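You operate a simulated robot arm through the tools that you are given. There is no shell and no other tool. Be economical: measure what you need, move in short steps, check, and stop when the job is done.

You run a simulated robot arm. Do the job below in one go: nothing can be reset, and whatever is moved stays where it is left.

TASK
Box up the seed tins in the small carton, but leave out the one with the earliest date.
Fine: fold both flaps shut; the earliest tin stays where it stands.

Only the result counts: the job must be done as asked and must still hold three seconds after the hand-in. Knocking over, shifting, dropping, spilling or breaking anything else fails it.

THE ROBOT
A 6-joint arm with a two-finger parallel gripper, fixed in place. Base frame: the origin is at the foot of the arm, x ahead of it, y to its left, z up; the work surface is at about z = 820. Lengths are in mm, angles in degrees, forces in N, time in s.
With the tool pointing down near the work surface it reaches from about 140 to 840 mm from the base axis. Its first joint turns from -166.0 to 166.0 degrees. Payload 3.91 kg.
The TCP is the grasp point between the finger pads, 30 mm short of the fingertips. In the tool frame z runs along the fingers and y along their closing line. Largest opening 110 mm; finger width 20, thickness 10; the body of the gripper, 48 by 112 mm, starts 55 mm behind the TCP.
Orientation is that of the tool frame in the base frame, as a unit quaternion [w, x, y, z]. With the fingers straight down and closing along the base's y, the tool's x points along the base's -x, its y along +y and its z along -z.

THE INTERFACE
- The arm moves only by the tool apply_moves. Its argument "moves" is a list of rows, each an object of numbers (a shift or turn left out is 0, a gripper value left out holds the last): "grip": the gripper command, from -1 (shut) to 1 (fully open), values between in proportion; "x", "y", "z": the shift along the tool's x, y, z in mm; "rx", "ry", "rz": the turn, a rotation vector about the tool's x, y, z in degrees. In form: [{"grip": .., "x": .., "y": .., "z": .., "rx": .., "ry": .., "rz": ..}, ...]. A call has 1 to 10 rows; each row shifts and turns the commanded pose from where the row before left it, along the tool's axes as they then stand. Each row takes 0.2 s and may step no farther than 50 mm and 8.6 degrees from the row before; otherwise, or with a gripper value out of range, the whole call is refused. Where a pose cannot be reached the arm comes as near as it can. A force on the tool above 90 N (or 10 N above the force at the start of the call, whichever is more), or a blocked arm, ends the call early, and 0.2 s more pass. Each finger travels about 108 mm/s and halts on what it meets, pressing with about 34 N; the grip force reading is that of the motor and also rises with nothing between the fingers. The clock runs only during rows and for 0.2 s after the last one: add rows that do not move to give the fingers time. It gives the time, the measured TCP pose, the force on the tool (base axes), the opening and the grip force at its end, in the units of the frame above (readings bear some noise).
- Cameras (640 x 400 px; columns grow to the right, rows downward): "scene" is fixed at [403.7, 650.3, 1485.7]; the picture's right is [-0.45, 0.89, 0.00], its down [0.74, 0.38, -0.55] and it looks along [-0.49, -0.25, -0.83] (base axes); focal length 251 px, centre (320, 200). "wrist" rides on the gripper at [-36, 0, -57] in the tool frame; the picture's right is [0.00, -1.00, 0.00], its down [0.97, 0.00, -0.24] and it looks along [0.24, 0.00, 0.97] (tool axes); focal length 218 px, centre (320, 200).
- capture(camera): a new picture of that camera. The clock stands still meanwhile.
- move_column(by): slides the trunk up (or, below 0, down) by that many mm; the arm rides with it, the base frame stays. It gives what a move gives, with no picture.
- measure_at(camera, pixels): for up to 12 pixels [column, row] of the newest picture of that camera ("zoom" is the newest enlarged one), the place [x, y, z] in the base frame of the surface seen there, good to about 2 mm. The clock stands still meanwhile.
- inspect(camera, box): a new picture of the part [left, top, right, bottom] of that camera's present view, enlarged. The clock stands still meanwhile.
- close_job(): hands the job in; it is judged then, once.

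Go step by step. Measure first, check grasps and placings, and put right what went wrong. The budget is 80 turns and 34 pictures, counting those below and the enlarged ones. Unless the task says otherwise, let go and move clear before handing in, and close with one line.

The tools are called after "Call:" as name(argument=value, ...) on one line, values as JSON. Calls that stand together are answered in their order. apply_moves: Moves the arm, as the interface text tells. Its arguments: {"type":"object","properties":{"moves":{"type":"array","items":{"type":"object","properties":{"grip":{"type":"number"},"x":{"type":"number"},"y":{"type":"number"},"z":{"type":"number"},"rx":{"type":"number"},"ry":{"type":"number"},"rz":{"type":"number"}}}}},"required":["moves"]} The other tools are called the same way: move_column (by) slides the trunk up or down; capture (camera) takes a picture; measure_at (camera, pixels) gives the place of the surface under pixels of a picture; inspect (camera, box) takes an enlarged picture of a part of a camera's view; close_job () hands the job in.

At the start:

```text
time_s: 0.0
eef_pos: [250.4, 358.3, 1246.9]
tool_rot: [0.0, 0.0, 1.0, 0.001]
ft_force: [-0.3, -0.3, 0.7]
width: 110.1
grip_force: 0.1
trunk travel left (down, up): [-475.0, 65.0]
```

scene: 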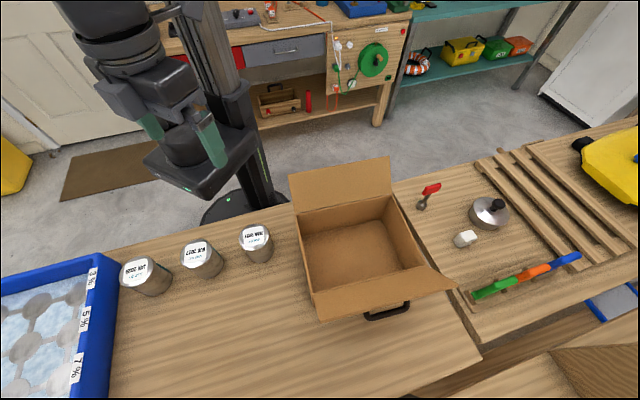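
wrist: 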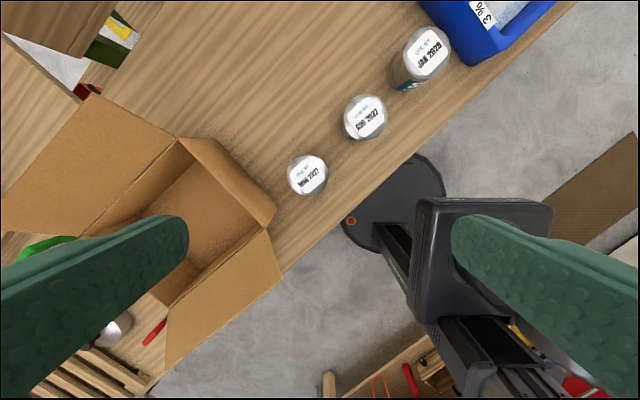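

Three tins stand at wrist pixels (308,175), (365,117) and (426,52), with date labels I need to read. I'll enlarge both views.

Call:
inspect(camera="wrist", box=[270, 10, 470, 210])

Call:
inspect(camera="scene", box=[100, 200, 300, 310])

Call:
measure_at(camera="scene", pixels=[[255, 236], [200, 256], [142, 273], [340, 250], [305, 212], [383, 197], [420, 266], [318, 293], [290, 176], [388, 157], [452, 288], [320, 320]])

Call:
measure_at(camera="wrist", pixels=[[308, 175], [366, 117], [426, 52], [178, 140], [268, 226], [274, 215], [185, 137], [166, 368], [282, 278], [5, 225], [95, 95], [205, 225]])

```text
2.00 times, centred on (370, 110) of wrist
```

zoom: 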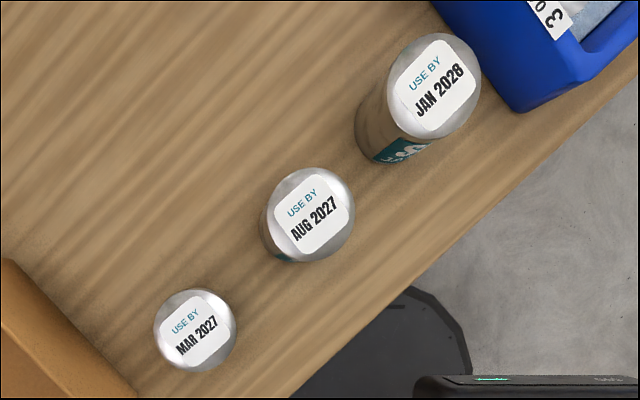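

```text
3.20 times, centred on (200, 255) of scene
```

zoom: 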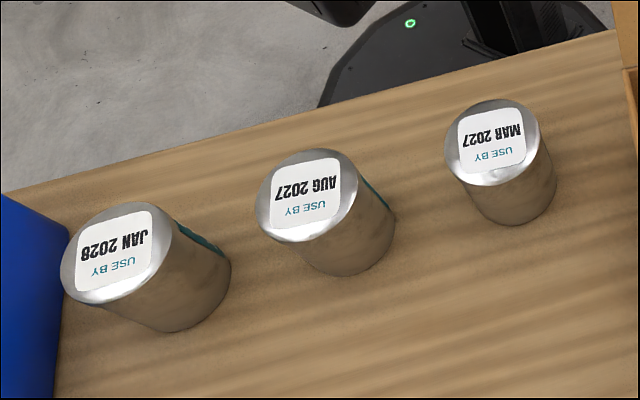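

```text
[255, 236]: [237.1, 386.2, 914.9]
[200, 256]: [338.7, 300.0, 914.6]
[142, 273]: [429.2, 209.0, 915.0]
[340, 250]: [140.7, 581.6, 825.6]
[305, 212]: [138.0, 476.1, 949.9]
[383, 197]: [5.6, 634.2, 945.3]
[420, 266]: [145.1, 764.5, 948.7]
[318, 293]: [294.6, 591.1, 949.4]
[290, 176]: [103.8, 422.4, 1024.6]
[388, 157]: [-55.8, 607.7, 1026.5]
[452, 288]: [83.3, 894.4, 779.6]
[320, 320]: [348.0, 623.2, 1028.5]
```

```text
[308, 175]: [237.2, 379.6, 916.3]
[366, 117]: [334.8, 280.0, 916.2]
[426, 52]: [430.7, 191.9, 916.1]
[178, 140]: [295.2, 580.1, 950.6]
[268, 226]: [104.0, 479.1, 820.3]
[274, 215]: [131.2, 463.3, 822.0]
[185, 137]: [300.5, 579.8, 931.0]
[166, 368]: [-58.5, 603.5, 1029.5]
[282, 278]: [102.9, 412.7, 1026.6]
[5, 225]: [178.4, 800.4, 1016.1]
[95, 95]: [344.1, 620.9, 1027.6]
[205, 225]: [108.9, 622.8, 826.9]
```

MAR 2027 (nearest the carton) is the earliest, so it stays; AUG 2027 and JAN 2028 go in. I'll turn the tool to the carton's angle (about 40°) and go over the AUG tin.

Call:
apply_moves(moves=[{"rz": 8.333, "grip": 1}, {"rz": 8.333}, {"rz": 8.333}, {"rz": 8.333}, {"rz": 8.333}, {"rz": 8.335}, {"x": -36, "y": 8, "z": 40}, {"x": -36, "y": 8, "z": 40}, {"x": -36, "y": 7, "z": 40}, {}])

Call:
capture(camera="wrist")

```text
refused: row 7 steps farther than a row can; nothing moved
```

```text
29 pictures are left
```

wrist: 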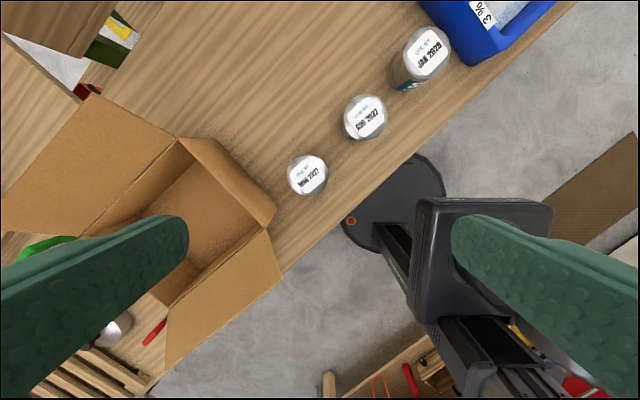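

The step was over the 50 mm limit and nothing moved. I'll use smaller steps.

Call:
apply_moves(moves=[{"rz": 8.333, "grip": 1}, {"rz": 8.333}, {"rz": 8.333}, {"rz": 8.333}, {"rz": 8.333}, {"rz": 8.335}, {"x": -36, "y": 8, "z": 30}, {"x": -36, "y": 8, "z": 30}, {"x": -36, "y": 7, "z": 30}, {}])

Call:
capture(camera="wrist")

```text
time_s: 2.2
eef_pos: [335.8, 286.6, 1155.9]
tool_rot: [0.0, 0.422, 0.907, 0.0]
ft_force: [0.3, 0.3, 0.0]
width: 110.1
grip_force: 0.0
trunk travel left (down, up): [-475.0, 65.0]
```

```text
28 pictures are left
```

wrist: 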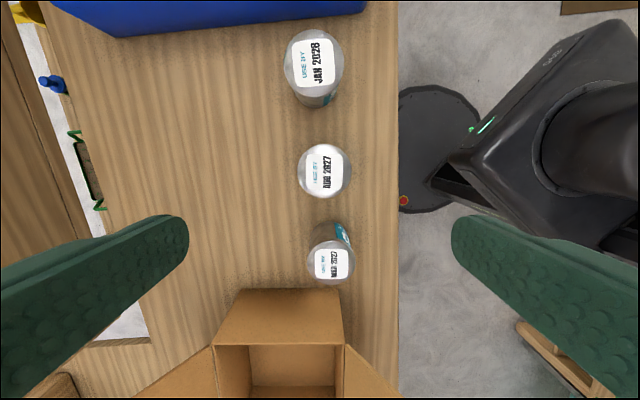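

The view now lines up with the tins and table edge. I'll measure the lid edges and the carton edges.

Call:
measure_at(camera="wrist", pixels=[[301, 171], [347, 171], [324, 150], [324, 193], [288, 63], [338, 63], [314, 34], [314, 86], [312, 262], [350, 262], [330, 243], [330, 281]])

Call:
measure_at(camera="wrist", pixels=[[218, 348], [341, 348], [236, 291], [340, 292], [280, 315], [280, 340], [280, 350], [300, 395], [212, 347], [347, 347]])

```text
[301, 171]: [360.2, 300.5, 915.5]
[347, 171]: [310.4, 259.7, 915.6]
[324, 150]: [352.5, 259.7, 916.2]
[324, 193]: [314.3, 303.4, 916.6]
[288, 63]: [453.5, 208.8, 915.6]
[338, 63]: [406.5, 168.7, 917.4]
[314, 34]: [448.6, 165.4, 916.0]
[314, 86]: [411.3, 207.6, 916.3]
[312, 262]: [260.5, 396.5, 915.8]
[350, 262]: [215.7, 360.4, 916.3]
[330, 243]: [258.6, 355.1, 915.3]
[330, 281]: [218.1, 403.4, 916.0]
```

```text
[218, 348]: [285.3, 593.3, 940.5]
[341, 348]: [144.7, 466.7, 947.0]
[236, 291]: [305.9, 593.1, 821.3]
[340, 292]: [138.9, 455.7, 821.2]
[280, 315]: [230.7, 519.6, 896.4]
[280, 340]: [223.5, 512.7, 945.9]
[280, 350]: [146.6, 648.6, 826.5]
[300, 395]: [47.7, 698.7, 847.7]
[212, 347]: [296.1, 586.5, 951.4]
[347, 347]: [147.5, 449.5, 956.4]
```

AUG centre is about (334, 281) with diameter about 66; JAN about (430, 188). I'll line up on AUG and go down to grip height.

Call:
apply_moves(moves=[{"x": -3.1, "y": -5, "z": 40}, {"z": 45}, {"z": 45}, {"z": 45}, {"z": 45}, {"z": 31}, {}, {"grip": -1}, {}, {}])

```text
time_s: 4.4
eef_pos: [337.3, 286.3, 903.8]
tool_rot: [0.0, 0.422, 0.906, 0.0]
ft_force: [0.6, -0.3, 0.4]
width: 73.4
grip_force: 34.3
trunk travel left (down, up): [-475.0, 65.0]
```

Gripped at width 73.4 with 34 N. I'll lift straight up and check.

Call:
apply_moves(moves=[{"z": -20}, {"z": -40}, {"z": -45}, {"z": -45}, {"z": -45}, {"z": -45}, {}])

Call:
capture(camera="scene")

```text
time_s: 6.0
eef_pos: [335.5, 287.3, 1142.2]
tool_rot: [0.0, 0.422, 0.907, 0.0]
ft_force: [-0.4, 0.9, -0.3]
width: 0.1
grip_force: 33.9
trunk travel left (down, up): [-475.0, 65.0]
```

```text
27 pictures are left
```

scene: 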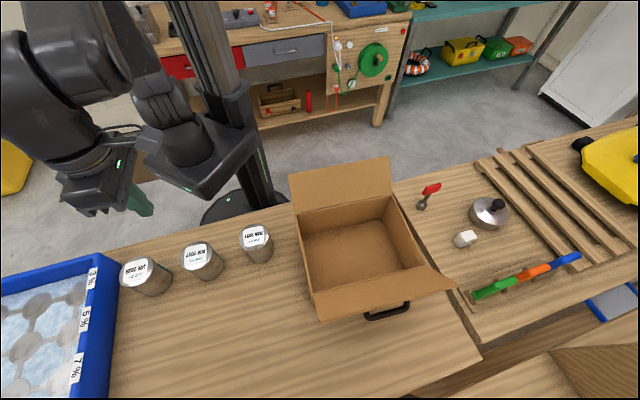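

The fingers slipped off: width is 0.1 and the AUG tin still stands at (203,258). I'll look closely to see why.

Call:
apply_moves(moves=[{"grip": 1}, {}, {}])

Call:
inspect(camera="wrist", box=[240, 10, 400, 290])

Call:
inspect(camera="scene", box=[110, 215, 290, 305])

```text
time_s: 6.8
eef_pos: [335.6, 288.4, 1142.6]
tool_rot: [0.0, 0.421, 0.907, 0.0]
ft_force: [0.9, 0.1, -1.0]
width: 110.0
grip_force: 0.1
trunk travel left (down, up): [-475.0, 65.0]
```

```text
1.43 times, centred on (320, 150) of wrist
```

zoom: 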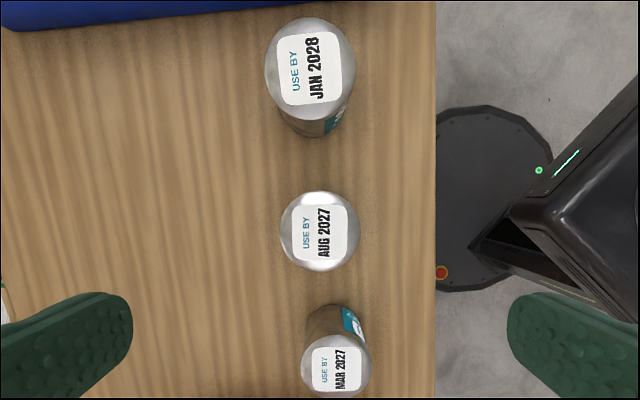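

```text
3.56 times, centred on (200, 260) of scene
```

zoom: 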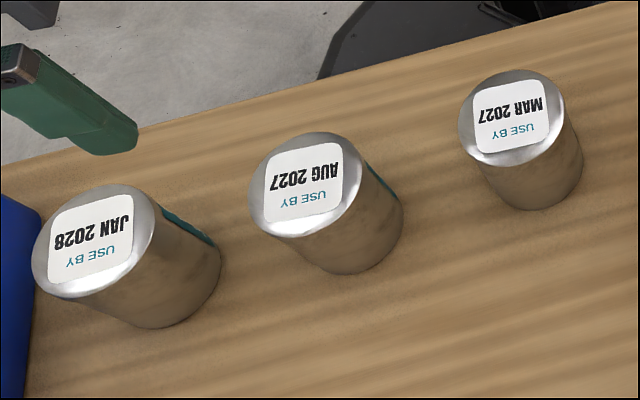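

The AUG tin hasn't visibly moved, and the fingers are centred on it (zoom column 320). The earlier grip was shallow and the lift fast, so I'll go deeper and lift slowly.

Call:
apply_moves(moves=[{"x": -2.5, "z": 45}, {"z": 45}, {"z": 45}, {"z": 45}, {"z": 45}, {"z": 25}, {"z": 14}, {}, {}])

Call:
apply_moves(moves=[{"grip": -1}, {}, {}, {}, {"z": -3}, {"z": -3}, {"z": -3}, {"z": -3}, {}])

Call:
capture(camera="wrist")

```text
time_s: 8.8
eef_pos: [338.0, 284.0, 882.6]
tool_rot: [0.0, 0.421, 0.907, 0.0]
ft_force: [-0.5, -0.3, -0.1]
width: 109.8
grip_force: 0.1
trunk travel left (down, up): [-475.0, 65.0]
```

```text
time_s: 10.8
eef_pos: [338.5, 283.9, 894.8]
tool_rot: [0.0, 0.421, 0.907, 0.0]
ft_force: [-0.3, -0.6, -2.4]
width: 73.4
grip_force: 33.7
trunk travel left (down, up): [-475.0, 65.0]
```

```text
24 pictures are left
```

wrist: 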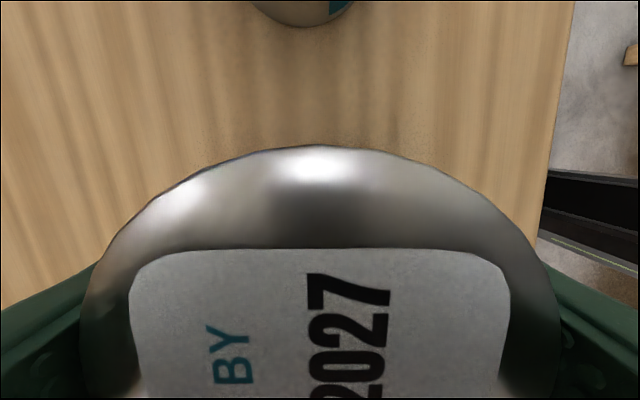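

The force reading is about -2.4 N in z. I'll check whether the lid rose with the hand.

Call:
measure_at(camera="wrist", pixels=[[250, 330], [350, 380], [320, 170]])

Call:
apply_moves(moves=[{"z": -4}, {"z": -4}, {"z": -4}, {"z": -4}, {}])

Call:
capture(camera="wrist")

Call:
measure_at(camera="wrist", pixels=[[250, 330], [350, 380], [320, 170]])

```text
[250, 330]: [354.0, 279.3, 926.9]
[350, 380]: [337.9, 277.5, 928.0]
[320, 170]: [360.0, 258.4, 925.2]
```

```text
time_s: 12.0
eef_pos: [336.7, 284.3, 909.6]
tool_rot: [0.0, 0.422, 0.907, 0.001]
ft_force: [-0.1, 0.6, -2.5]
width: 73.3
grip_force: 34.3
trunk travel left (down, up): [-475.0, 65.0]
```

```text
23 pictures are left
```

wrist: 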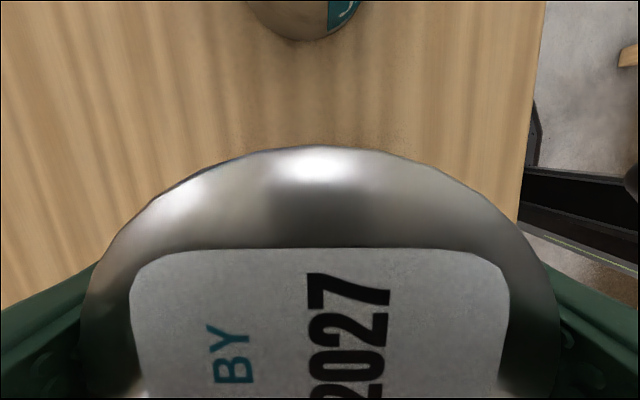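

```text
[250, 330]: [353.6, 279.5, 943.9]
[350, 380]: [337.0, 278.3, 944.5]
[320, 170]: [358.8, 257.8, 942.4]
```

The tin is held and rises with the hand (lid 944 at TCP 910). I'll lift to carrying height gradually.

Call:
apply_moves(moves=[{"z": -10}, {"z": -18}, {"z": -25}, {"z": -25}, {"z": -25}, {"z": -25}, {"z": -25}, {"z": -25}, {"z": -15}, {"z": -7}])

Call:
apply_moves(moves=[{"x": 10, "y": 2}, {"x": 20, "y": 3}, {"x": 28, "y": 4.5}, {"x": 28, "y": 4.5}, {"x": 28, "y": 4.5}, {"x": 28, "y": 4.5}, {"x": 28, "y": 4.5}, {"x": 28, "y": 4.5}, {"x": 20, "y": 3}, {"x": 10, "y": 2}])

Call:
apply_moves(moves=[{"x": 10, "y": 2}, {"x": 20, "y": 3}, {"x": 28, "y": 4.5}, {"x": 28, "y": 4.5}, {"x": 28, "y": 4.5}, {"x": 28, "y": 4.5}, {"x": 25, "y": 4.5}, {"x": 18, "y": 3}, {"x": 10, "y": 1.1}, {}])

Call:
capture(camera="scene")

Call:
capture(camera="wrist")

```text
time_s: 14.2
eef_pos: [337.7, 284.6, 1109.5]
tool_rot: [0.0, 0.422, 0.907, 0.001]
ft_force: [-0.1, -0.2, -2.4]
width: 73.6
grip_force: 34.3
trunk travel left (down, up): [-475.0, 65.0]
```

```text
time_s: 16.4
eef_pos: [219.9, 482.5, 1109.7]
tool_rot: [0.0, 0.421, 0.907, 0.0]
ft_force: [0.6, 0.5, -2.1]
width: 73.8
grip_force: 34.2
trunk travel left (down, up): [-475.0, 65.0]
```

```text
time_s: 18.6
eef_pos: [117.5, 651.6, 1110.6]
tool_rot: [-0.001, 0.422, 0.907, 0.0]
ft_force: [-0.2, -0.2, -3.1]
width: 73.6
grip_force: 34.4
trunk travel left (down, up): [-475.0, 65.0]
```

```text
22 pictures are left
```

scene: 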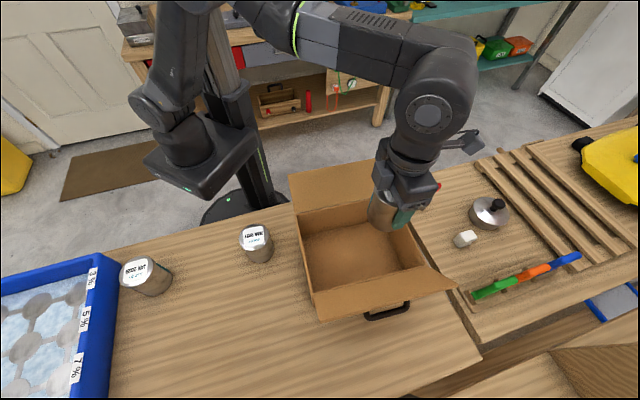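

```text
21 pictures are left
```

wrist: 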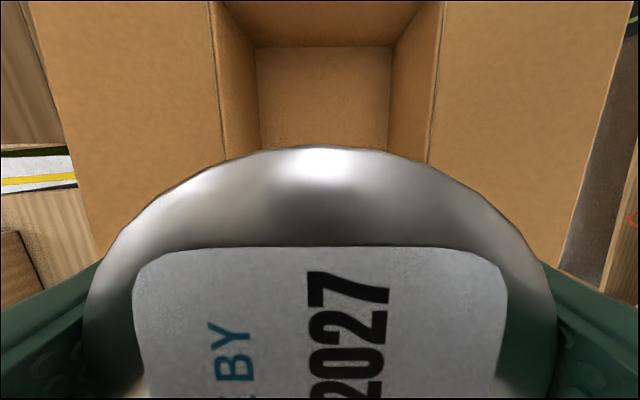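

The tin is carried securely over the carton's far half. I'll check the carton walls against the hand position before lowering.

Call:
measure_at(camera="wrist", pixels=[[262, 52], [387, 52], [324, 52], [260, 130], [390, 130], [218, 120], [432, 120], [215, 5], [440, 5]])

Call:
measure_at(camera="scene", pixels=[[421, 262], [408, 240], [415, 262], [425, 268], [400, 266], [318, 292], [316, 288], [301, 212]])

```text
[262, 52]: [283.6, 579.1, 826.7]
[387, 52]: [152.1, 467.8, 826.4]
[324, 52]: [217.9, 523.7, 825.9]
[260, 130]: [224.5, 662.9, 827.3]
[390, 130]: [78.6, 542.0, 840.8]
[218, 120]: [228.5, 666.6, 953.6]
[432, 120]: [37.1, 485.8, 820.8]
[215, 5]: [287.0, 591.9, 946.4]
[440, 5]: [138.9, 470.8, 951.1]
```

```text
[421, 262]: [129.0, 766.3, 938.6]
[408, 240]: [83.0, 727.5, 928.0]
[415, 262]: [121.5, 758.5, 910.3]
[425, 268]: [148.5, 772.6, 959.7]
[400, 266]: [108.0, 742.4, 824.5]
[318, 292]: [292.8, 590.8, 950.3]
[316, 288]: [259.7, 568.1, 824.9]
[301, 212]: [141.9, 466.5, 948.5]
```

The interior is about ±118 by ±93 around (146, 617), so there is clear room. I'll lower until just above the floor.

Call:
apply_moves(moves=[{"z": 12}, {"z": 25}, {"z": 30}, {"z": 30}, {"z": 30}, {"z": 30}, {"z": 25}, {"z": 18}, {"z": 10}, {}])

Call:
apply_moves(moves=[{"z": 4}, {"z": 3}, {"z": 2}, {}])

```text
time_s: 20.8
eef_pos: [116.3, 650.5, 899.8]
tool_rot: [-0.001, 0.421, 0.907, 0.0]
ft_force: [-0.5, 0.3, -2.8]
width: 73.6
grip_force: 34.0
trunk travel left (down, up): [-475.0, 65.0]
```

```text
time_s: 21.8
eef_pos: [118.0, 652.2, 891.3]
tool_rot: [0.0, 0.421, 0.907, 0.0]
ft_force: [0.0, -0.3, -2.8]
width: 73.7
grip_force: 34.0
trunk travel left (down, up): [-475.0, 65.0]
```

Call:
apply_moves(moves=[{"z": 1.5}, {"z": 1.5}, {}])

Call:
apply_moves(moves=[{"z": 1}, {}])

```text
time_s: 22.6
eef_pos: [118.2, 652.2, 890.1]
tool_rot: [-0.001, 0.421, 0.907, 0.001]
ft_force: [0.4, -0.1, 7.5]
width: 73.6
grip_force: 34.0
trunk travel left (down, up): [-475.0, 65.0]
```

```text
time_s: 23.2
eef_pos: [118.5, 651.6, 889.5]
tool_rot: [0.0, 0.422, 0.906, 0.002]
ft_force: [0.5, 3.7, 19.4]
width: 73.5
grip_force: 34.6
trunk travel left (down, up): [-475.0, 65.0]
```

Contact with the floor (force +19 N). I'll ease off, release and rise clear.

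Call:
apply_moves(moves=[{"z": -1.5}, {"grip": 0.9}, {}, {}, {"z": -30}, {"z": -45}, {"z": -45}, {"z": -45}, {"z": -45}, {}])

Call:
capture(camera="wrist")

```text
time_s: 25.4
eef_pos: [118.4, 652.2, 1099.2]
tool_rot: [-0.001, 0.422, 0.907, 0.0]
ft_force: [-0.6, 1.2, 0.6]
width: 104.6
grip_force: 0.1
trunk travel left (down, up): [-475.0, 65.0]
```

```text
20 pictures are left
```

wrist: 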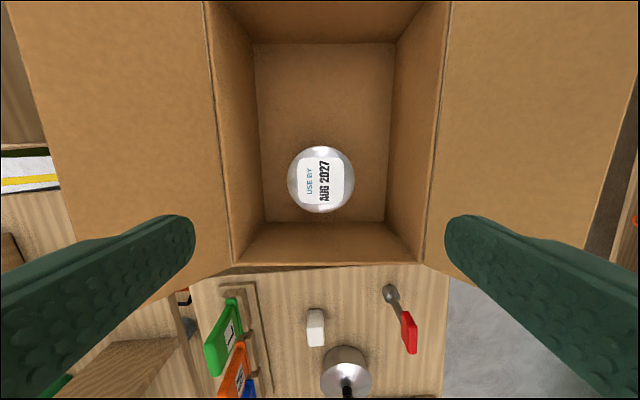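

AUG is standing upright in the carton at (321,180). Next I'll go back over the JAN tin.

Call:
apply_moves(moves=[{"x": -25, "y": -2, "grip": 1}, {"x": -45, "y": -4.5}, {"x": -45, "y": -4.5}, {"x": -45, "y": -4.5}, {"x": -45, "y": -4.5}, {"x": -45, "y": -4.5}, {"x": -45, "y": -4.5}])

Call:
apply_moves(moves=[{"x": -45, "y": -4.5}, {"x": -45, "y": -4.5}, {"x": -45, "y": -4.5}, {"x": -45, "y": -4.5}, {"x": -45, "y": -4.5}, {"x": -36, "y": -4.8}, {}, {}])

Call:
capture(camera="wrist")

```text
time_s: 27.0
eef_pos: [288.7, 403.7, 1099.2]
tool_rot: [0.0, 0.421, 0.907, -0.001]
ft_force: [0.8, -0.2, -0.2]
width: 110.2
grip_force: 0.1
trunk travel left (down, up): [-475.0, 65.0]
```

```text
time_s: 28.8
eef_pos: [431.9, 186.8, 1096.5]
tool_rot: [0.0, 0.422, 0.907, 0.001]
ft_force: [-0.9, 0.0, 0.1]
width: 110.2
grip_force: 0.1
trunk travel left (down, up): [-475.0, 65.0]
```

```text
19 pictures are left
```

wrist: 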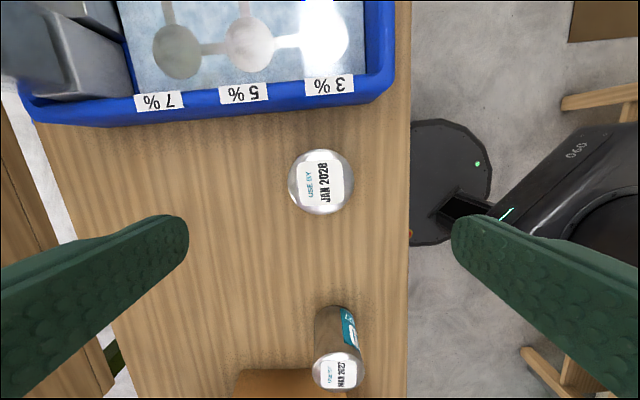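

The hand is centred on JAN (321,181). I'll check the blue tray's rim height before going down beside it.

Call:
measure_at(camera="wrist", pixels=[[330, 100], [200, 112], [384, 60], [320, 108], [60, 50]])

Call:
apply_moves(moves=[{"z": 40}, {"z": 45}, {"z": 45}, {"z": 40}, {"z": 25}, {"z": 18}, {}])

Call:
apply_moves(moves=[{"grip": -1}, {}, {}, {}, {"z": -3}, {"z": -4}, {"z": -4}, {"z": -4}, {}])

Call:
capture(camera="wrist")

Call:
measure_at(camera="wrist", pixels=[[250, 330], [350, 380], [320, 170]])

```text
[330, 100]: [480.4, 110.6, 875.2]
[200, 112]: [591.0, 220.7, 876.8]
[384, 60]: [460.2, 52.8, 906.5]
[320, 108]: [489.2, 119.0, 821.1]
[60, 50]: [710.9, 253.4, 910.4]
```

```text
time_s: 30.4
eef_pos: [432.0, 190.3, 885.0]
tool_rot: [0.0, 0.422, 0.907, 0.001]
ft_force: [-1.1, 0.0, 0.0]
width: 110.1
grip_force: 0.1
trunk travel left (down, up): [-475.0, 65.0]
```

```text
time_s: 32.4
eef_pos: [432.1, 190.1, 900.5]
tool_rot: [-0.001, 0.422, 0.907, 0.0]
ft_force: [0.4, 0.7, -2.0]
width: 73.2
grip_force: 33.9
trunk travel left (down, up): [-475.0, 65.0]
```

```text
18 pictures are left
```

wrist: 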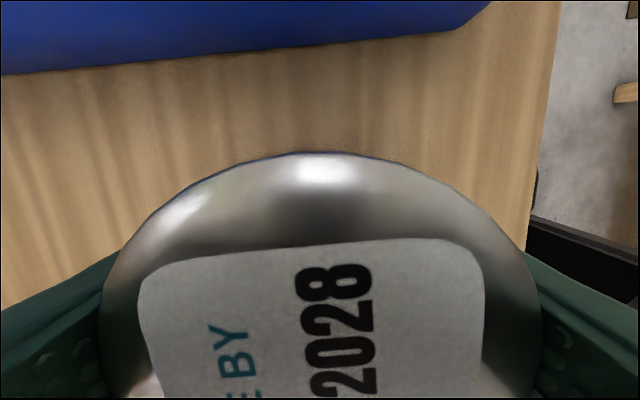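

```text
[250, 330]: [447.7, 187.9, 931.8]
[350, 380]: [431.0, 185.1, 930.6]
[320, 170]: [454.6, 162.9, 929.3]
```

JAN rises with the hand (lid 931). I'll lift it and carry it to the near half of the carton.

Call:
apply_moves(moves=[{"z": -10}, {"z": -18}, {"z": -25}, {"z": -28}, {"z": -28}, {"z": -28}, {"z": -28}, {"z": -25}, {"z": -15}, {"z": -5}])

Call:
apply_moves(moves=[{"x": 10, "y": 2}, {"x": 20, "y": 3}, {"x": 28, "y": 3}, {"x": 30, "y": 3}, {"x": 30, "y": 3}, {"x": 30, "y": 3}, {"x": 30, "y": 3}, {"x": 28, "y": 3}, {"x": 20, "y": 3}, {"x": 10, "y": 2}])

Call:
apply_moves(moves=[{"x": 10, "y": 2}, {"x": 20, "y": 3}, {"x": 28, "y": 3}, {"x": 30, "y": 3}, {"x": 30, "y": 3}, {"x": 30, "y": 4}, {"x": 30, "y": 4}, {"x": 26, "y": 3}, {"x": 15, "y": 2}, {"x": 8, "y": 1}])

Call:
capture(camera="wrist")

Call:
capture(camera="scene")

```text
time_s: 34.6
eef_pos: [432.7, 190.3, 1110.8]
tool_rot: [0.001, 0.422, 0.907, 0.001]
ft_force: [-0.3, 0.1, -3.1]
width: 72.9
grip_force: 33.7
trunk travel left (down, up): [-475.0, 65.0]
```

```text
time_s: 36.8
eef_pos: [302.5, 387.5, 1110.1]
tool_rot: [0.0, 0.422, 0.906, 0.0]
ft_force: [-0.3, -0.5, -2.3]
width: 73.0
grip_force: 34.3
trunk travel left (down, up): [-475.0, 65.0]
```

```text
time_s: 39.0
eef_pos: [178.8, 580.2, 1110.7]
tool_rot: [0.0, 0.421, 0.907, 0.0]
ft_force: [-1.0, 0.3, -2.3]
width: 73.2
grip_force: 33.7
trunk travel left (down, up): [-475.0, 65.0]
```

```text
17 pictures are left
```

wrist: 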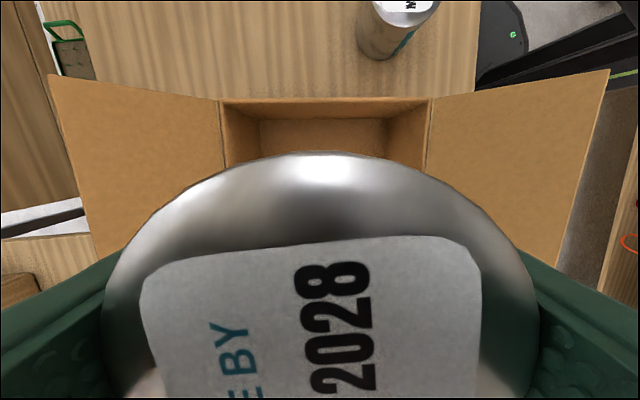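

```text
16 pictures are left
```

scene: 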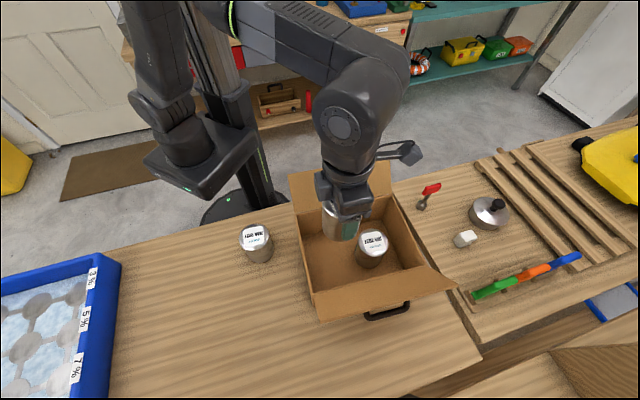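

Tin spacing will be about 94 mm centre to centre, and the path down is clear. I'll lower to just above the floor.

Call:
apply_moves(moves=[{"z": 12}, {"z": 25}, {"z": 30}, {"z": 30}, {"z": 30}, {"z": 30}, {"z": 22}, {"z": 15}, {"z": 10}, {}])

Call:
apply_moves(moves=[{"z": 3}, {"z": 2}, {"z": 1.5}, {}])

Call:
apply_moves(moves=[{"z": 1.5}, {}])

```text
time_s: 41.2
eef_pos: [178.1, 581.3, 905.3]
tool_rot: [0.0, 0.422, 0.907, 0.001]
ft_force: [0.2, 0.1, -2.5]
width: 73.2
grip_force: 33.9
trunk travel left (down, up): [-475.0, 65.0]
```

```text
time_s: 42.2
eef_pos: [177.3, 581.8, 899.4]
tool_rot: [0.0, 0.421, 0.907, 0.0]
ft_force: [0.3, 0.2, -2.1]
width: 73.4
grip_force: 34.0
trunk travel left (down, up): [-475.0, 65.0]
```

```text
time_s: 42.8
eef_pos: [177.7, 581.1, 898.5]
tool_rot: [-0.001, 0.422, 0.907, 0.001]
ft_force: [0.2, -0.7, -1.7]
width: 73.3
grip_force: 34.2
trunk travel left (down, up): [-475.0, 65.0]
```

Call:
apply_moves(moves=[{"z": 1.5}, {"z": 1.5}, {}])

Call:
apply_moves(moves=[{"z": 1}, {}])

Call:
apply_moves(moves=[{"z": 1}, {}])

```text
time_s: 43.6
eef_pos: [177.0, 579.8, 895.2]
tool_rot: [0.0, 0.422, 0.907, 0.0]
ft_force: [-0.3, -0.2, -2.0]
width: 73.2
grip_force: 33.8
trunk travel left (down, up): [-475.0, 65.0]
```

```text
time_s: 44.2
eef_pos: [177.9, 580.1, 893.5]
tool_rot: [0.0, 0.422, 0.907, 0.0]
ft_force: [-0.5, -0.3, -3.3]
width: 73.3
grip_force: 34.3
trunk travel left (down, up): [-475.0, 65.0]
```

```text
time_s: 44.8
eef_pos: [177.5, 580.6, 891.8]
tool_rot: [0.0, 0.421, 0.907, 0.0]
ft_force: [0.3, 0.6, -2.2]
width: 73.2
grip_force: 34.0
trunk travel left (down, up): [-475.0, 65.0]
```

Call:
apply_moves(moves=[{"z": 1}, {}])

Call:
apply_moves(moves=[{"z": 1}, {}])

```text
time_s: 45.4
eef_pos: [178.4, 580.5, 892.5]
tool_rot: [-0.001, 0.422, 0.907, 0.001]
ft_force: [1.2, -0.6, -2.4]
width: 73.1
grip_force: 34.6
trunk travel left (down, up): [-475.0, 65.0]
```

```text
time_s: 46.0
eef_pos: [177.2, 579.8, 891.4]
tool_rot: [0.0, 0.421, 0.907, 0.0]
ft_force: [0.5, -1.2, 0.9]
width: 73.4
grip_force: 33.9
trunk travel left (down, up): [-475.0, 65.0]
```

The weight has just come off the hand (fz +0.9), so the tin is on the floor. I'll release and rise.

Call:
apply_moves(moves=[{"grip": 0.9}, {}, {}, {"z": -30}, {"z": -45}, {"z": -45}, {"z": -45}, {"z": -45}, {"z": -45}, {}])

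Call:
capture(camera="wrist")

```text
time_s: 48.2
eef_pos: [179.5, 580.6, 1147.2]
tool_rot: [0.0, 0.422, 0.907, 0.0]
ft_force: [-0.3, -0.2, -0.1]
width: 104.6
grip_force: 0.1
trunk travel left (down, up): [-475.0, 65.0]
```

```text
15 pictures are left
```

wrist: 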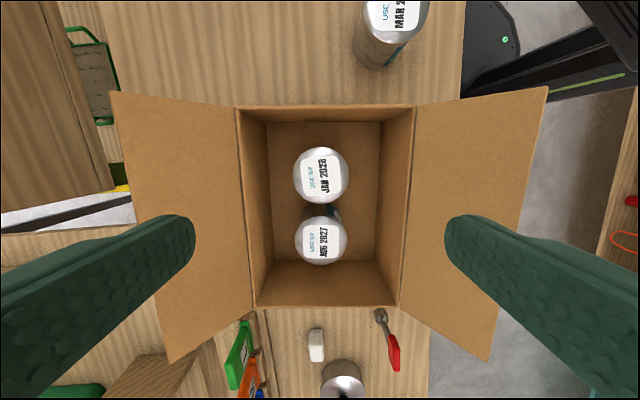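

Both tins stand in the carton at (321,175) and (321,240), with MAR untouched. Next I'll shut the gripper and move outside the right-hand flap (the v-minus side) to push it over.

Call:
apply_moves(moves=[{"grip": -1, "x": 24, "y": -35}, {"x": 24, "y": -40}, {"y": -45}, {"y": -45}, {"y": -32}, {}])

Call:
apply_moves(moves=[{"z": 30}, {"z": 30}, {"z": 30}, {"z": 25}, {}])

Call:
capture(camera="scene")

```text
time_s: 49.6
eef_pos: [-3.0, 487.7, 1145.4]
tool_rot: [0.0, 0.422, 0.906, 0.0]
ft_force: [0.6, -0.4, 0.3]
width: 0.0
grip_force: 34.3
trunk travel left (down, up): [-475.0, 65.0]
```

```text
time_s: 50.8
eef_pos: [-4.1, 488.8, 1031.4]
tool_rot: [0.0, 0.422, 0.907, 0.0]
ft_force: [0.1, 0.5, 0.4]
width: 0.0
grip_force: 34.1
trunk travel left (down, up): [-475.0, 65.0]
```

```text
14 pictures are left
```

scene: 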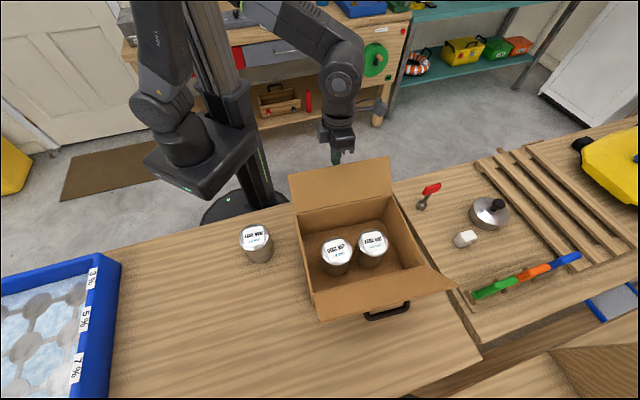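

The hand is behind the flap (340,155) with its tip below the flap edge. I'll push slowly toward the carton.

Call:
apply_moves(moves=[{"y": 12}, {"y": 10}, {"y": 10}, {"y": 10}, {"y": 10}, {"y": 10}, {"y": 10}, {"y": 10}, {"y": 10}, {}])

Call:
capture(camera="scene")

```text
time_s: 52.0
eef_pos: [33.9, 521.8, 1045.2]
tool_rot: [-0.008, 0.422, 0.906, 0.014]
ft_force: [-11.0, -15.1, 58.1]
width: 0.0
grip_force: 33.7
trunk travel left (down, up): [-475.0, 65.0]
stopped in row 5: the force on the tool passed its limit (the readings are from after the stop); the commanded pose is now the measured one
```

```text
13 pictures are left
```

scene: 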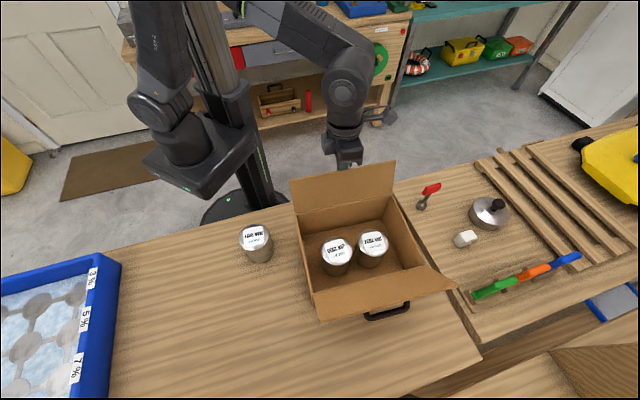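

The push stopped with 58 N upward on the tool and the flap barely moved. I'll look closely at the contact.

Call:
inspect(camera="scene", box=[270, 90, 430, 220])

Call:
capture(camera="wrist")

```text
3.08 times, centred on (350, 155) of scene
```

zoom: 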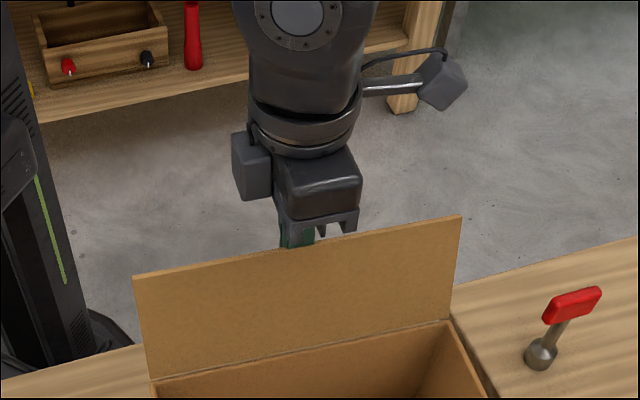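

```text
11 pictures are left
```

wrist: 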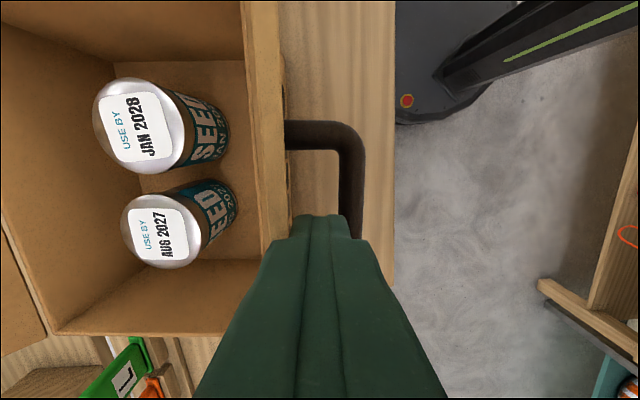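

A black handle sticks out from the carton wall below the flap, at wrist (350,150). I'll measure it and the flap.

Call:
measure_at(camera="wrist", pixels=[[310, 135], [352, 160], [352, 220], [330, 130], [270, 20], [270, 150], [283, 60], [284, 200], [262, 100], [310, 230], [330, 230]])

Call:
measure_at(camera="zoom", pixels=[[137, 278], [458, 220], [150, 378], [448, 322], [300, 250], [300, 350]])

```text
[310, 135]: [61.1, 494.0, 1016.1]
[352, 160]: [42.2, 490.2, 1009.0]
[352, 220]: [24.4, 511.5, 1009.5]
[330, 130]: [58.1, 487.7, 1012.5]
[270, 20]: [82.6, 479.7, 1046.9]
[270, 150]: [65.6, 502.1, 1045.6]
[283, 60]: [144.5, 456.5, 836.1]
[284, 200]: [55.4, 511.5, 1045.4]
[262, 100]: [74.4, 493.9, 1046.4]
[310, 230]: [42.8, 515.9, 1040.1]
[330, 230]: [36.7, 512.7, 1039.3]
```

```text
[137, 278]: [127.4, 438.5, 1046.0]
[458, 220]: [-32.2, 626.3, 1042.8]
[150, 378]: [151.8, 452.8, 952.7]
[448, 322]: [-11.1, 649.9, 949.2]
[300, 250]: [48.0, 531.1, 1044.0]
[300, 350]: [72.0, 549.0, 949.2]
```

The handle is on the flap's outer face (z ≈ 1010), and my fingertip was pressing on it. The carton hasn't moved. I'll rise above the handle and push on the flap's top strip.

Call:
apply_moves(moves=[{"y": -6, "z": -6}, {"z": -12}, {}, {"y": 10}, {"y": 10}, {"y": 10}, {}])

```text
time_s: 53.6
eef_pos: [52.0, 539.2, 1055.6]
tool_rot: [-0.005, 0.422, 0.907, 0.006]
ft_force: [0.6, -0.3, 0.2]
width: 0.0
grip_force: 33.9
trunk travel left (down, up): [-475.0, 65.0]
```

Call:
apply_moves(moves=[{"y": 10}, {"y": 10}, {"y": 10}, {"y": 10}, {"y": 10}, {}])

Call:
inspect(camera="scene", box=[250, 120, 470, 330])

```text
time_s: 55.0
eef_pos: [91.1, 572.2, 1056.5]
tool_rot: [-0.005, 0.422, 0.907, 0.006]
ft_force: [-0.5, 0.4, -0.3]
width: 0.0
grip_force: 34.2
trunk travel left (down, up): [-475.0, 65.0]
```

```text
1.90 times, centred on (360, 225) of scene
```

zoom: 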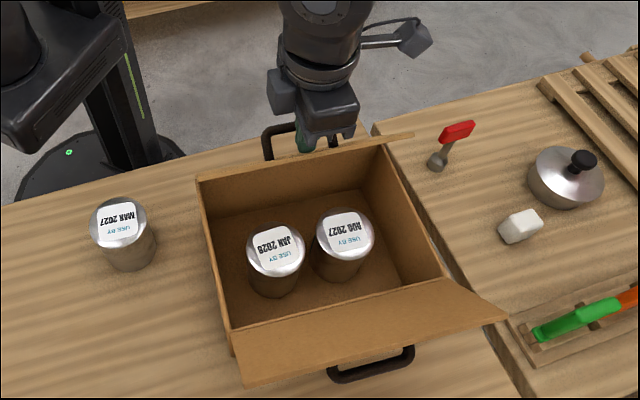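

The flap is now past vertical and follows the finger. I'll follow its arc inward and down.

Call:
apply_moves(moves=[{"y": 8.5}, {"y": 8.5, "z": 1}, {"y": 8.5, "z": 8}, {"y": 8.5, "z": 8}, {"y": 6.5, "z": 10}, {"y": 6.5, "z": 10}, {"y": 3.5, "z": 10}, {"y": 3.5, "z": 10}, {}])

Call:
inspect(camera="scene", box=[250, 120, 470, 330])

```text
time_s: 57.0
eef_pos: [130.8, 607.0, 999.8]
tool_rot: [-0.004, 0.422, 0.907, 0.005]
ft_force: [0.5, 0.2, -0.4]
width: 0.0
grip_force: 34.4
trunk travel left (down, up): [-475.0, 65.0]
```

```text
1.90 times, centred on (360, 225) of scene
```

zoom: 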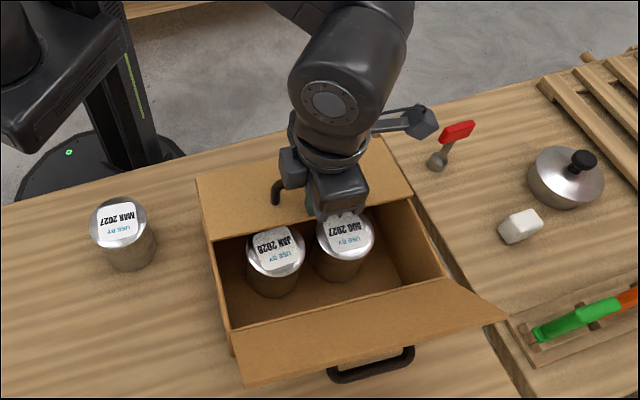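

Flap 1 is down nearly flat. I'll rise, see whether it stays, and move toward the outside of the other flap, off to the side of its handle.

Call:
apply_moves(moves=[{"z": -20}, {"z": -30}, {"z": -40}, {"z": -30}, {"x": -20, "y": 40}, {"x": -20, "y": 40}, {"x": -20, "y": 42}, {"x": -17, "y": 45}, {"y": 45}, {"y": 11}])

Call:
capture(camera="scene")

```text
time_s: 59.2
eef_pos: [349.8, 688.0, 1119.7]
tool_rot: [-0.004, 0.422, 0.907, 0.006]
ft_force: [-0.5, -0.5, 0.5]
width: 0.0
grip_force: 33.9
trunk travel left (down, up): [-475.0, 65.0]
```

```text
8 pictures are left
```

scene: 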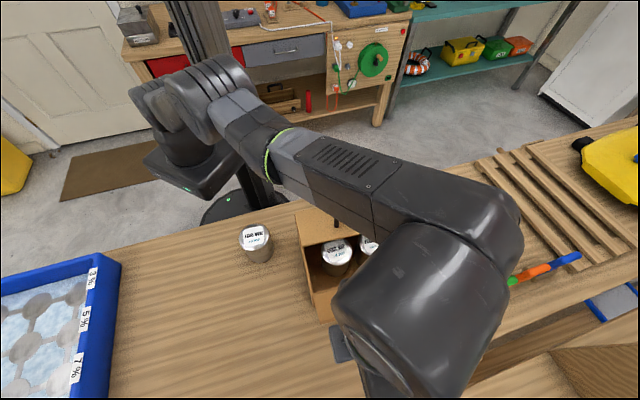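

Flap 1 stays down. The hand is outside flap 2; I'll lower it and push slowly toward the carton.

Call:
apply_moves(moves=[{"z": 25}, {"z": 25}, {"z": 25}, {"z": 15}, {}])

Call:
apply_moves(moves=[{"y": -10}, {"y": -10}, {"y": -10}, {"y": -10}, {"y": -10}, {}])

Call:
capture(camera="wrist")

```text
time_s: 60.4
eef_pos: [352.5, 691.1, 1029.3]
tool_rot: [-0.004, 0.421, 0.907, 0.005]
ft_force: [-0.4, 0.8, 0.5]
width: 0.0
grip_force: 33.8
trunk travel left (down, up): [-475.0, 65.0]
```

```text
time_s: 61.8
eef_pos: [314.8, 659.6, 1038.3]
tool_rot: [-0.005, 0.422, 0.907, 0.015]
ft_force: [19.0, 26.9, 52.9]
width: 0.0
grip_force: 33.8
trunk travel left (down, up): [-475.0, 65.0]
```

```text
7 pictures are left
```

wrist: 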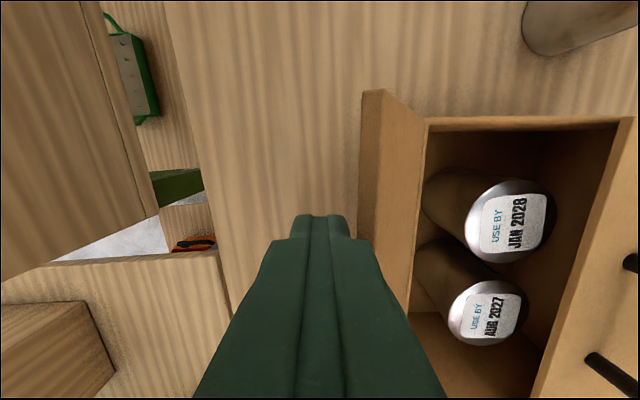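

The upward force shows the flap edge is catching higher up on the finger, as with flap 1. I'll back off, raise the tip to about 1025 and push again.

Call:
apply_moves(moves=[{"y": 8}, {"z": -14}, {"z": -3}, {}])

Call:
apply_moves(moves=[{"y": -10}, {"y": -10}, {"y": -10}, {"y": -10}, {}])

```text
time_s: 62.8
eef_pos: [318.6, 663.5, 1045.3]
tool_rot: [-0.005, 0.421, 0.907, 0.005]
ft_force: [-0.6, -0.1, 0.5]
width: 0.0
grip_force: 34.1
trunk travel left (down, up): [-475.0, 65.0]
```

```text
time_s: 64.0
eef_pos: [287.2, 638.1, 1049.5]
tool_rot: [-0.003, 0.422, 0.907, 0.009]
ft_force: [2.4, 2.9, 23.4]
width: 0.0
grip_force: 34.2
trunk travel left (down, up): [-475.0, 65.0]
```

Call:
apply_moves(moves=[{"y": 3, "z": -10}, {}, {"y": -10}, {"y": -10}, {"y": -10}, {"y": -10}, {"y": -10}, {}])

```text
time_s: 65.8
eef_pos: [251.9, 607.2, 1055.3]
tool_rot: [-0.003, 0.422, 0.907, 0.005]
ft_force: [-0.2, 0.4, 0.2]
width: 0.0
grip_force: 33.8
trunk travel left (down, up): [-475.0, 65.0]
```

The flap is past vertical with no load. I'll follow the same arc inward and down.

Call:
apply_moves(moves=[{"y": -10}, {"y": -10, "z": 1}, {"y": -8.5, "z": 8}, {"y": -8.5, "z": 8}, {"y": -6.5, "z": 10}, {"y": -6.5, "z": 10}, {"y": -3.5, "z": 10}, {"y": -3.5, "z": 10}, {}])

Call:
capture(camera="wrist")

Call:
measure_at(camera="wrist", pixels=[[200, 100], [300, 100], [300, 180], [340, 100], [400, 100], [450, 150], [380, 180], [330, 150], [250, 200], [420, 220]])

```text
time_s: 67.8
eef_pos: [208.5, 572.0, 997.7]
tool_rot: [-0.003, 0.422, 0.907, 0.005]
ft_force: [0.1, 0.5, 0.1]
width: 0.0
grip_force: 34.2
trunk travel left (down, up): [-475.0, 65.0]
```

```text
6 pictures are left
```

wrist: 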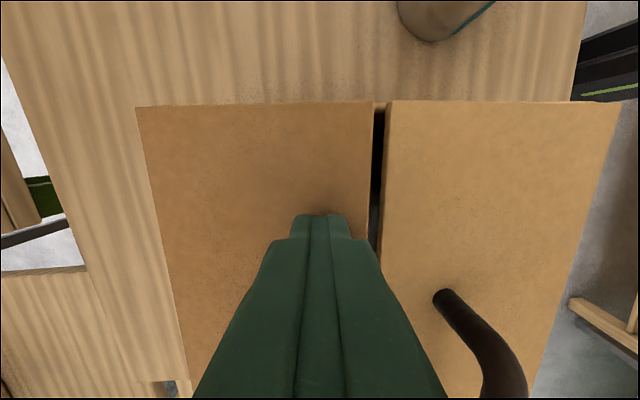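

```text
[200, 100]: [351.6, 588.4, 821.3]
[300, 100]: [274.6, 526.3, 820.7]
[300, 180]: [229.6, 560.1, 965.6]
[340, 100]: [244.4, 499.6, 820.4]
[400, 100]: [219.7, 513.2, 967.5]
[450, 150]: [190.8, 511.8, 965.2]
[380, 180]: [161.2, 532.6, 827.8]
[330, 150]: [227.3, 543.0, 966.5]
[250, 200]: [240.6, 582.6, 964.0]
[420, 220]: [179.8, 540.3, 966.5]
```

Both flaps lie across with a narrow gap at (378,170), and their tops read about z 965. I'll check how flat they are.

Call:
measure_at(camera="wrist", pixels=[[150, 125], [190, 125], [230, 125], [280, 125], [320, 125], [362, 125], [395, 125], [430, 125], [480, 125], [530, 125], [580, 125], [608, 120]])

```text
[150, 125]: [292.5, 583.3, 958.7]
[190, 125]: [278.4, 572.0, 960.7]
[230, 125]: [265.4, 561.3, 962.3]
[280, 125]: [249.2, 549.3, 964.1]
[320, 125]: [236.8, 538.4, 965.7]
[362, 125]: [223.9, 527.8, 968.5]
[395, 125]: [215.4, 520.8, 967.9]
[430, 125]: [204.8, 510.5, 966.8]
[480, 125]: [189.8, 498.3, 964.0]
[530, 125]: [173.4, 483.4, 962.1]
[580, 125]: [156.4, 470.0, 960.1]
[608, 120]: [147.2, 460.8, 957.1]
```

Each flap still stands about 6° open. I'll press flap 2 down gently here.

Call:
apply_moves(moves=[{"z": 4}, {"z": 4}, {"z": 3}, {}])

Call:
apply_moves(moves=[{"z": 2}, {"z": 2}, {}])

```text
time_s: 68.8
eef_pos: [208.5, 573.7, 987.8]
tool_rot: [-0.004, 0.422, 0.907, 0.006]
ft_force: [-0.2, 0.3, 1.1]
width: 0.0
grip_force: 34.0
trunk travel left (down, up): [-475.0, 65.0]
```

```text
time_s: 69.6
eef_pos: [208.1, 572.0, 987.1]
tool_rot: [-0.005, 0.423, 0.906, 0.009]
ft_force: [0.8, 5.8, 30.6]
width: 0.2
grip_force: 34.2
trunk travel left (down, up): [-475.0, 65.0]
```

A firm stop at fingertip z ≈ 957 shows flap 2 is fully down. I'll do the same on flap 1.

Call:
apply_moves(moves=[{"z": -15}, {"z": -20}, {"y": -20}, {"y": -22}, {"z": 10}, {"z": 9}, {"z": 6}, {"z": 4}, {"z": 3}, {}])

Call:
apply_moves(moves=[{"z": 2}, {"z": 1}, {}])

```text
time_s: 71.8
eef_pos: [176.3, 544.4, 987.3]
tool_rot: [-0.004, 0.421, 0.907, 0.007]
ft_force: [-1.0, 1.4, 8.3]
width: 0.0
grip_force: 33.7
trunk travel left (down, up): [-475.0, 65.0]
```

```text
time_s: 72.6
eef_pos: [175.8, 544.3, 986.6]
tool_rot: [-0.005, 0.422, 0.907, 0.009]
ft_force: [1.5, 7.7, 37.3]
width: 0.0
grip_force: 33.5
trunk travel left (down, up): [-475.0, 65.0]
```

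Flap 1 also met its stop. I'll rise clear, wait, and check whether both stay flat.

Call:
apply_moves(moves=[{"z": -15}, {"z": -35}, {"z": -45}, {"z": -45}, {"x": -30, "z": -30}, {"x": -30, "z": -30}, {}, {}, {}])

Call:
capture(camera="wrist")

```text
time_s: 74.6
eef_pos: [215.0, 496.7, 1180.9]
tool_rot: [-0.004, 0.422, 0.907, 0.006]
ft_force: [-1.0, 0.5, 0.3]
width: 0.1
grip_force: 34.1
trunk travel left (down, up): [-475.0, 65.0]
```

```text
5 pictures are left
```

wrist: 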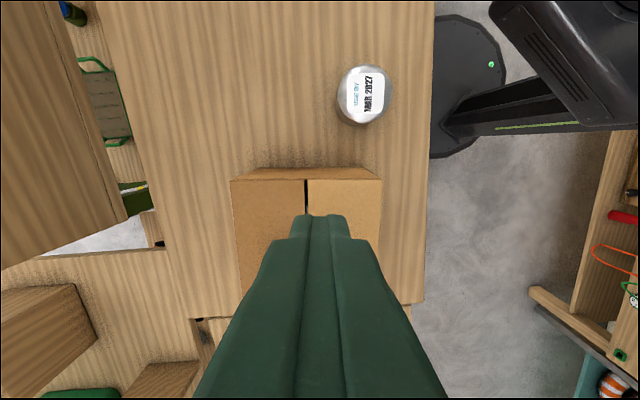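

Call:
measure_at(camera="wrist", pixels=[[240, 190], [255, 190], [270, 190], [285, 190], [300, 190], [312, 190], [325, 190], [340, 190], [355, 190], [372, 190], [360, 92]])

Call:
capture(camera="scene")

```text
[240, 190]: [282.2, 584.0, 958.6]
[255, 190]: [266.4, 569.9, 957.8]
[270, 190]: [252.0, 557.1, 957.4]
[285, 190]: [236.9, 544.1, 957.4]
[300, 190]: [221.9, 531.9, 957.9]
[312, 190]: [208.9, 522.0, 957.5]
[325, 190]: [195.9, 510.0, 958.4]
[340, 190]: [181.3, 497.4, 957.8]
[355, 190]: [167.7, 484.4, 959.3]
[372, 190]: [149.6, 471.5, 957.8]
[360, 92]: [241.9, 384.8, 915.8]
```

```text
4 pictures are left
```

scene: 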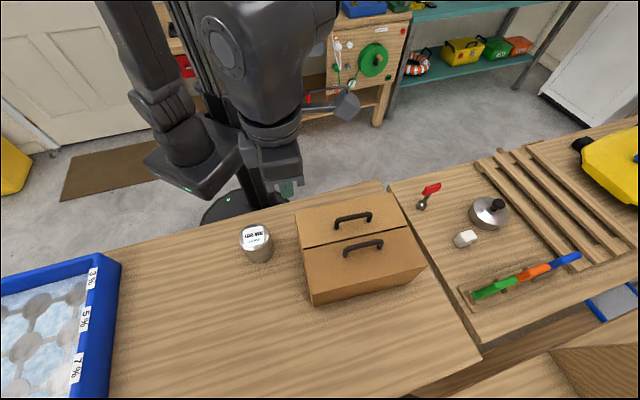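

Both flaps lie flat at z ≈ 958 and stay shut. The MAR tin stands at its original place, scene pixel (256,242), and the hand is clear, so I'm handing in.

Call:
close_job()

```text
The job is handed in.
```

The AUG 2027 and JAN 2028 tins are in the carton with both flaps folded shut, and the earliest tin, MAR 2027, was left standing where it was.
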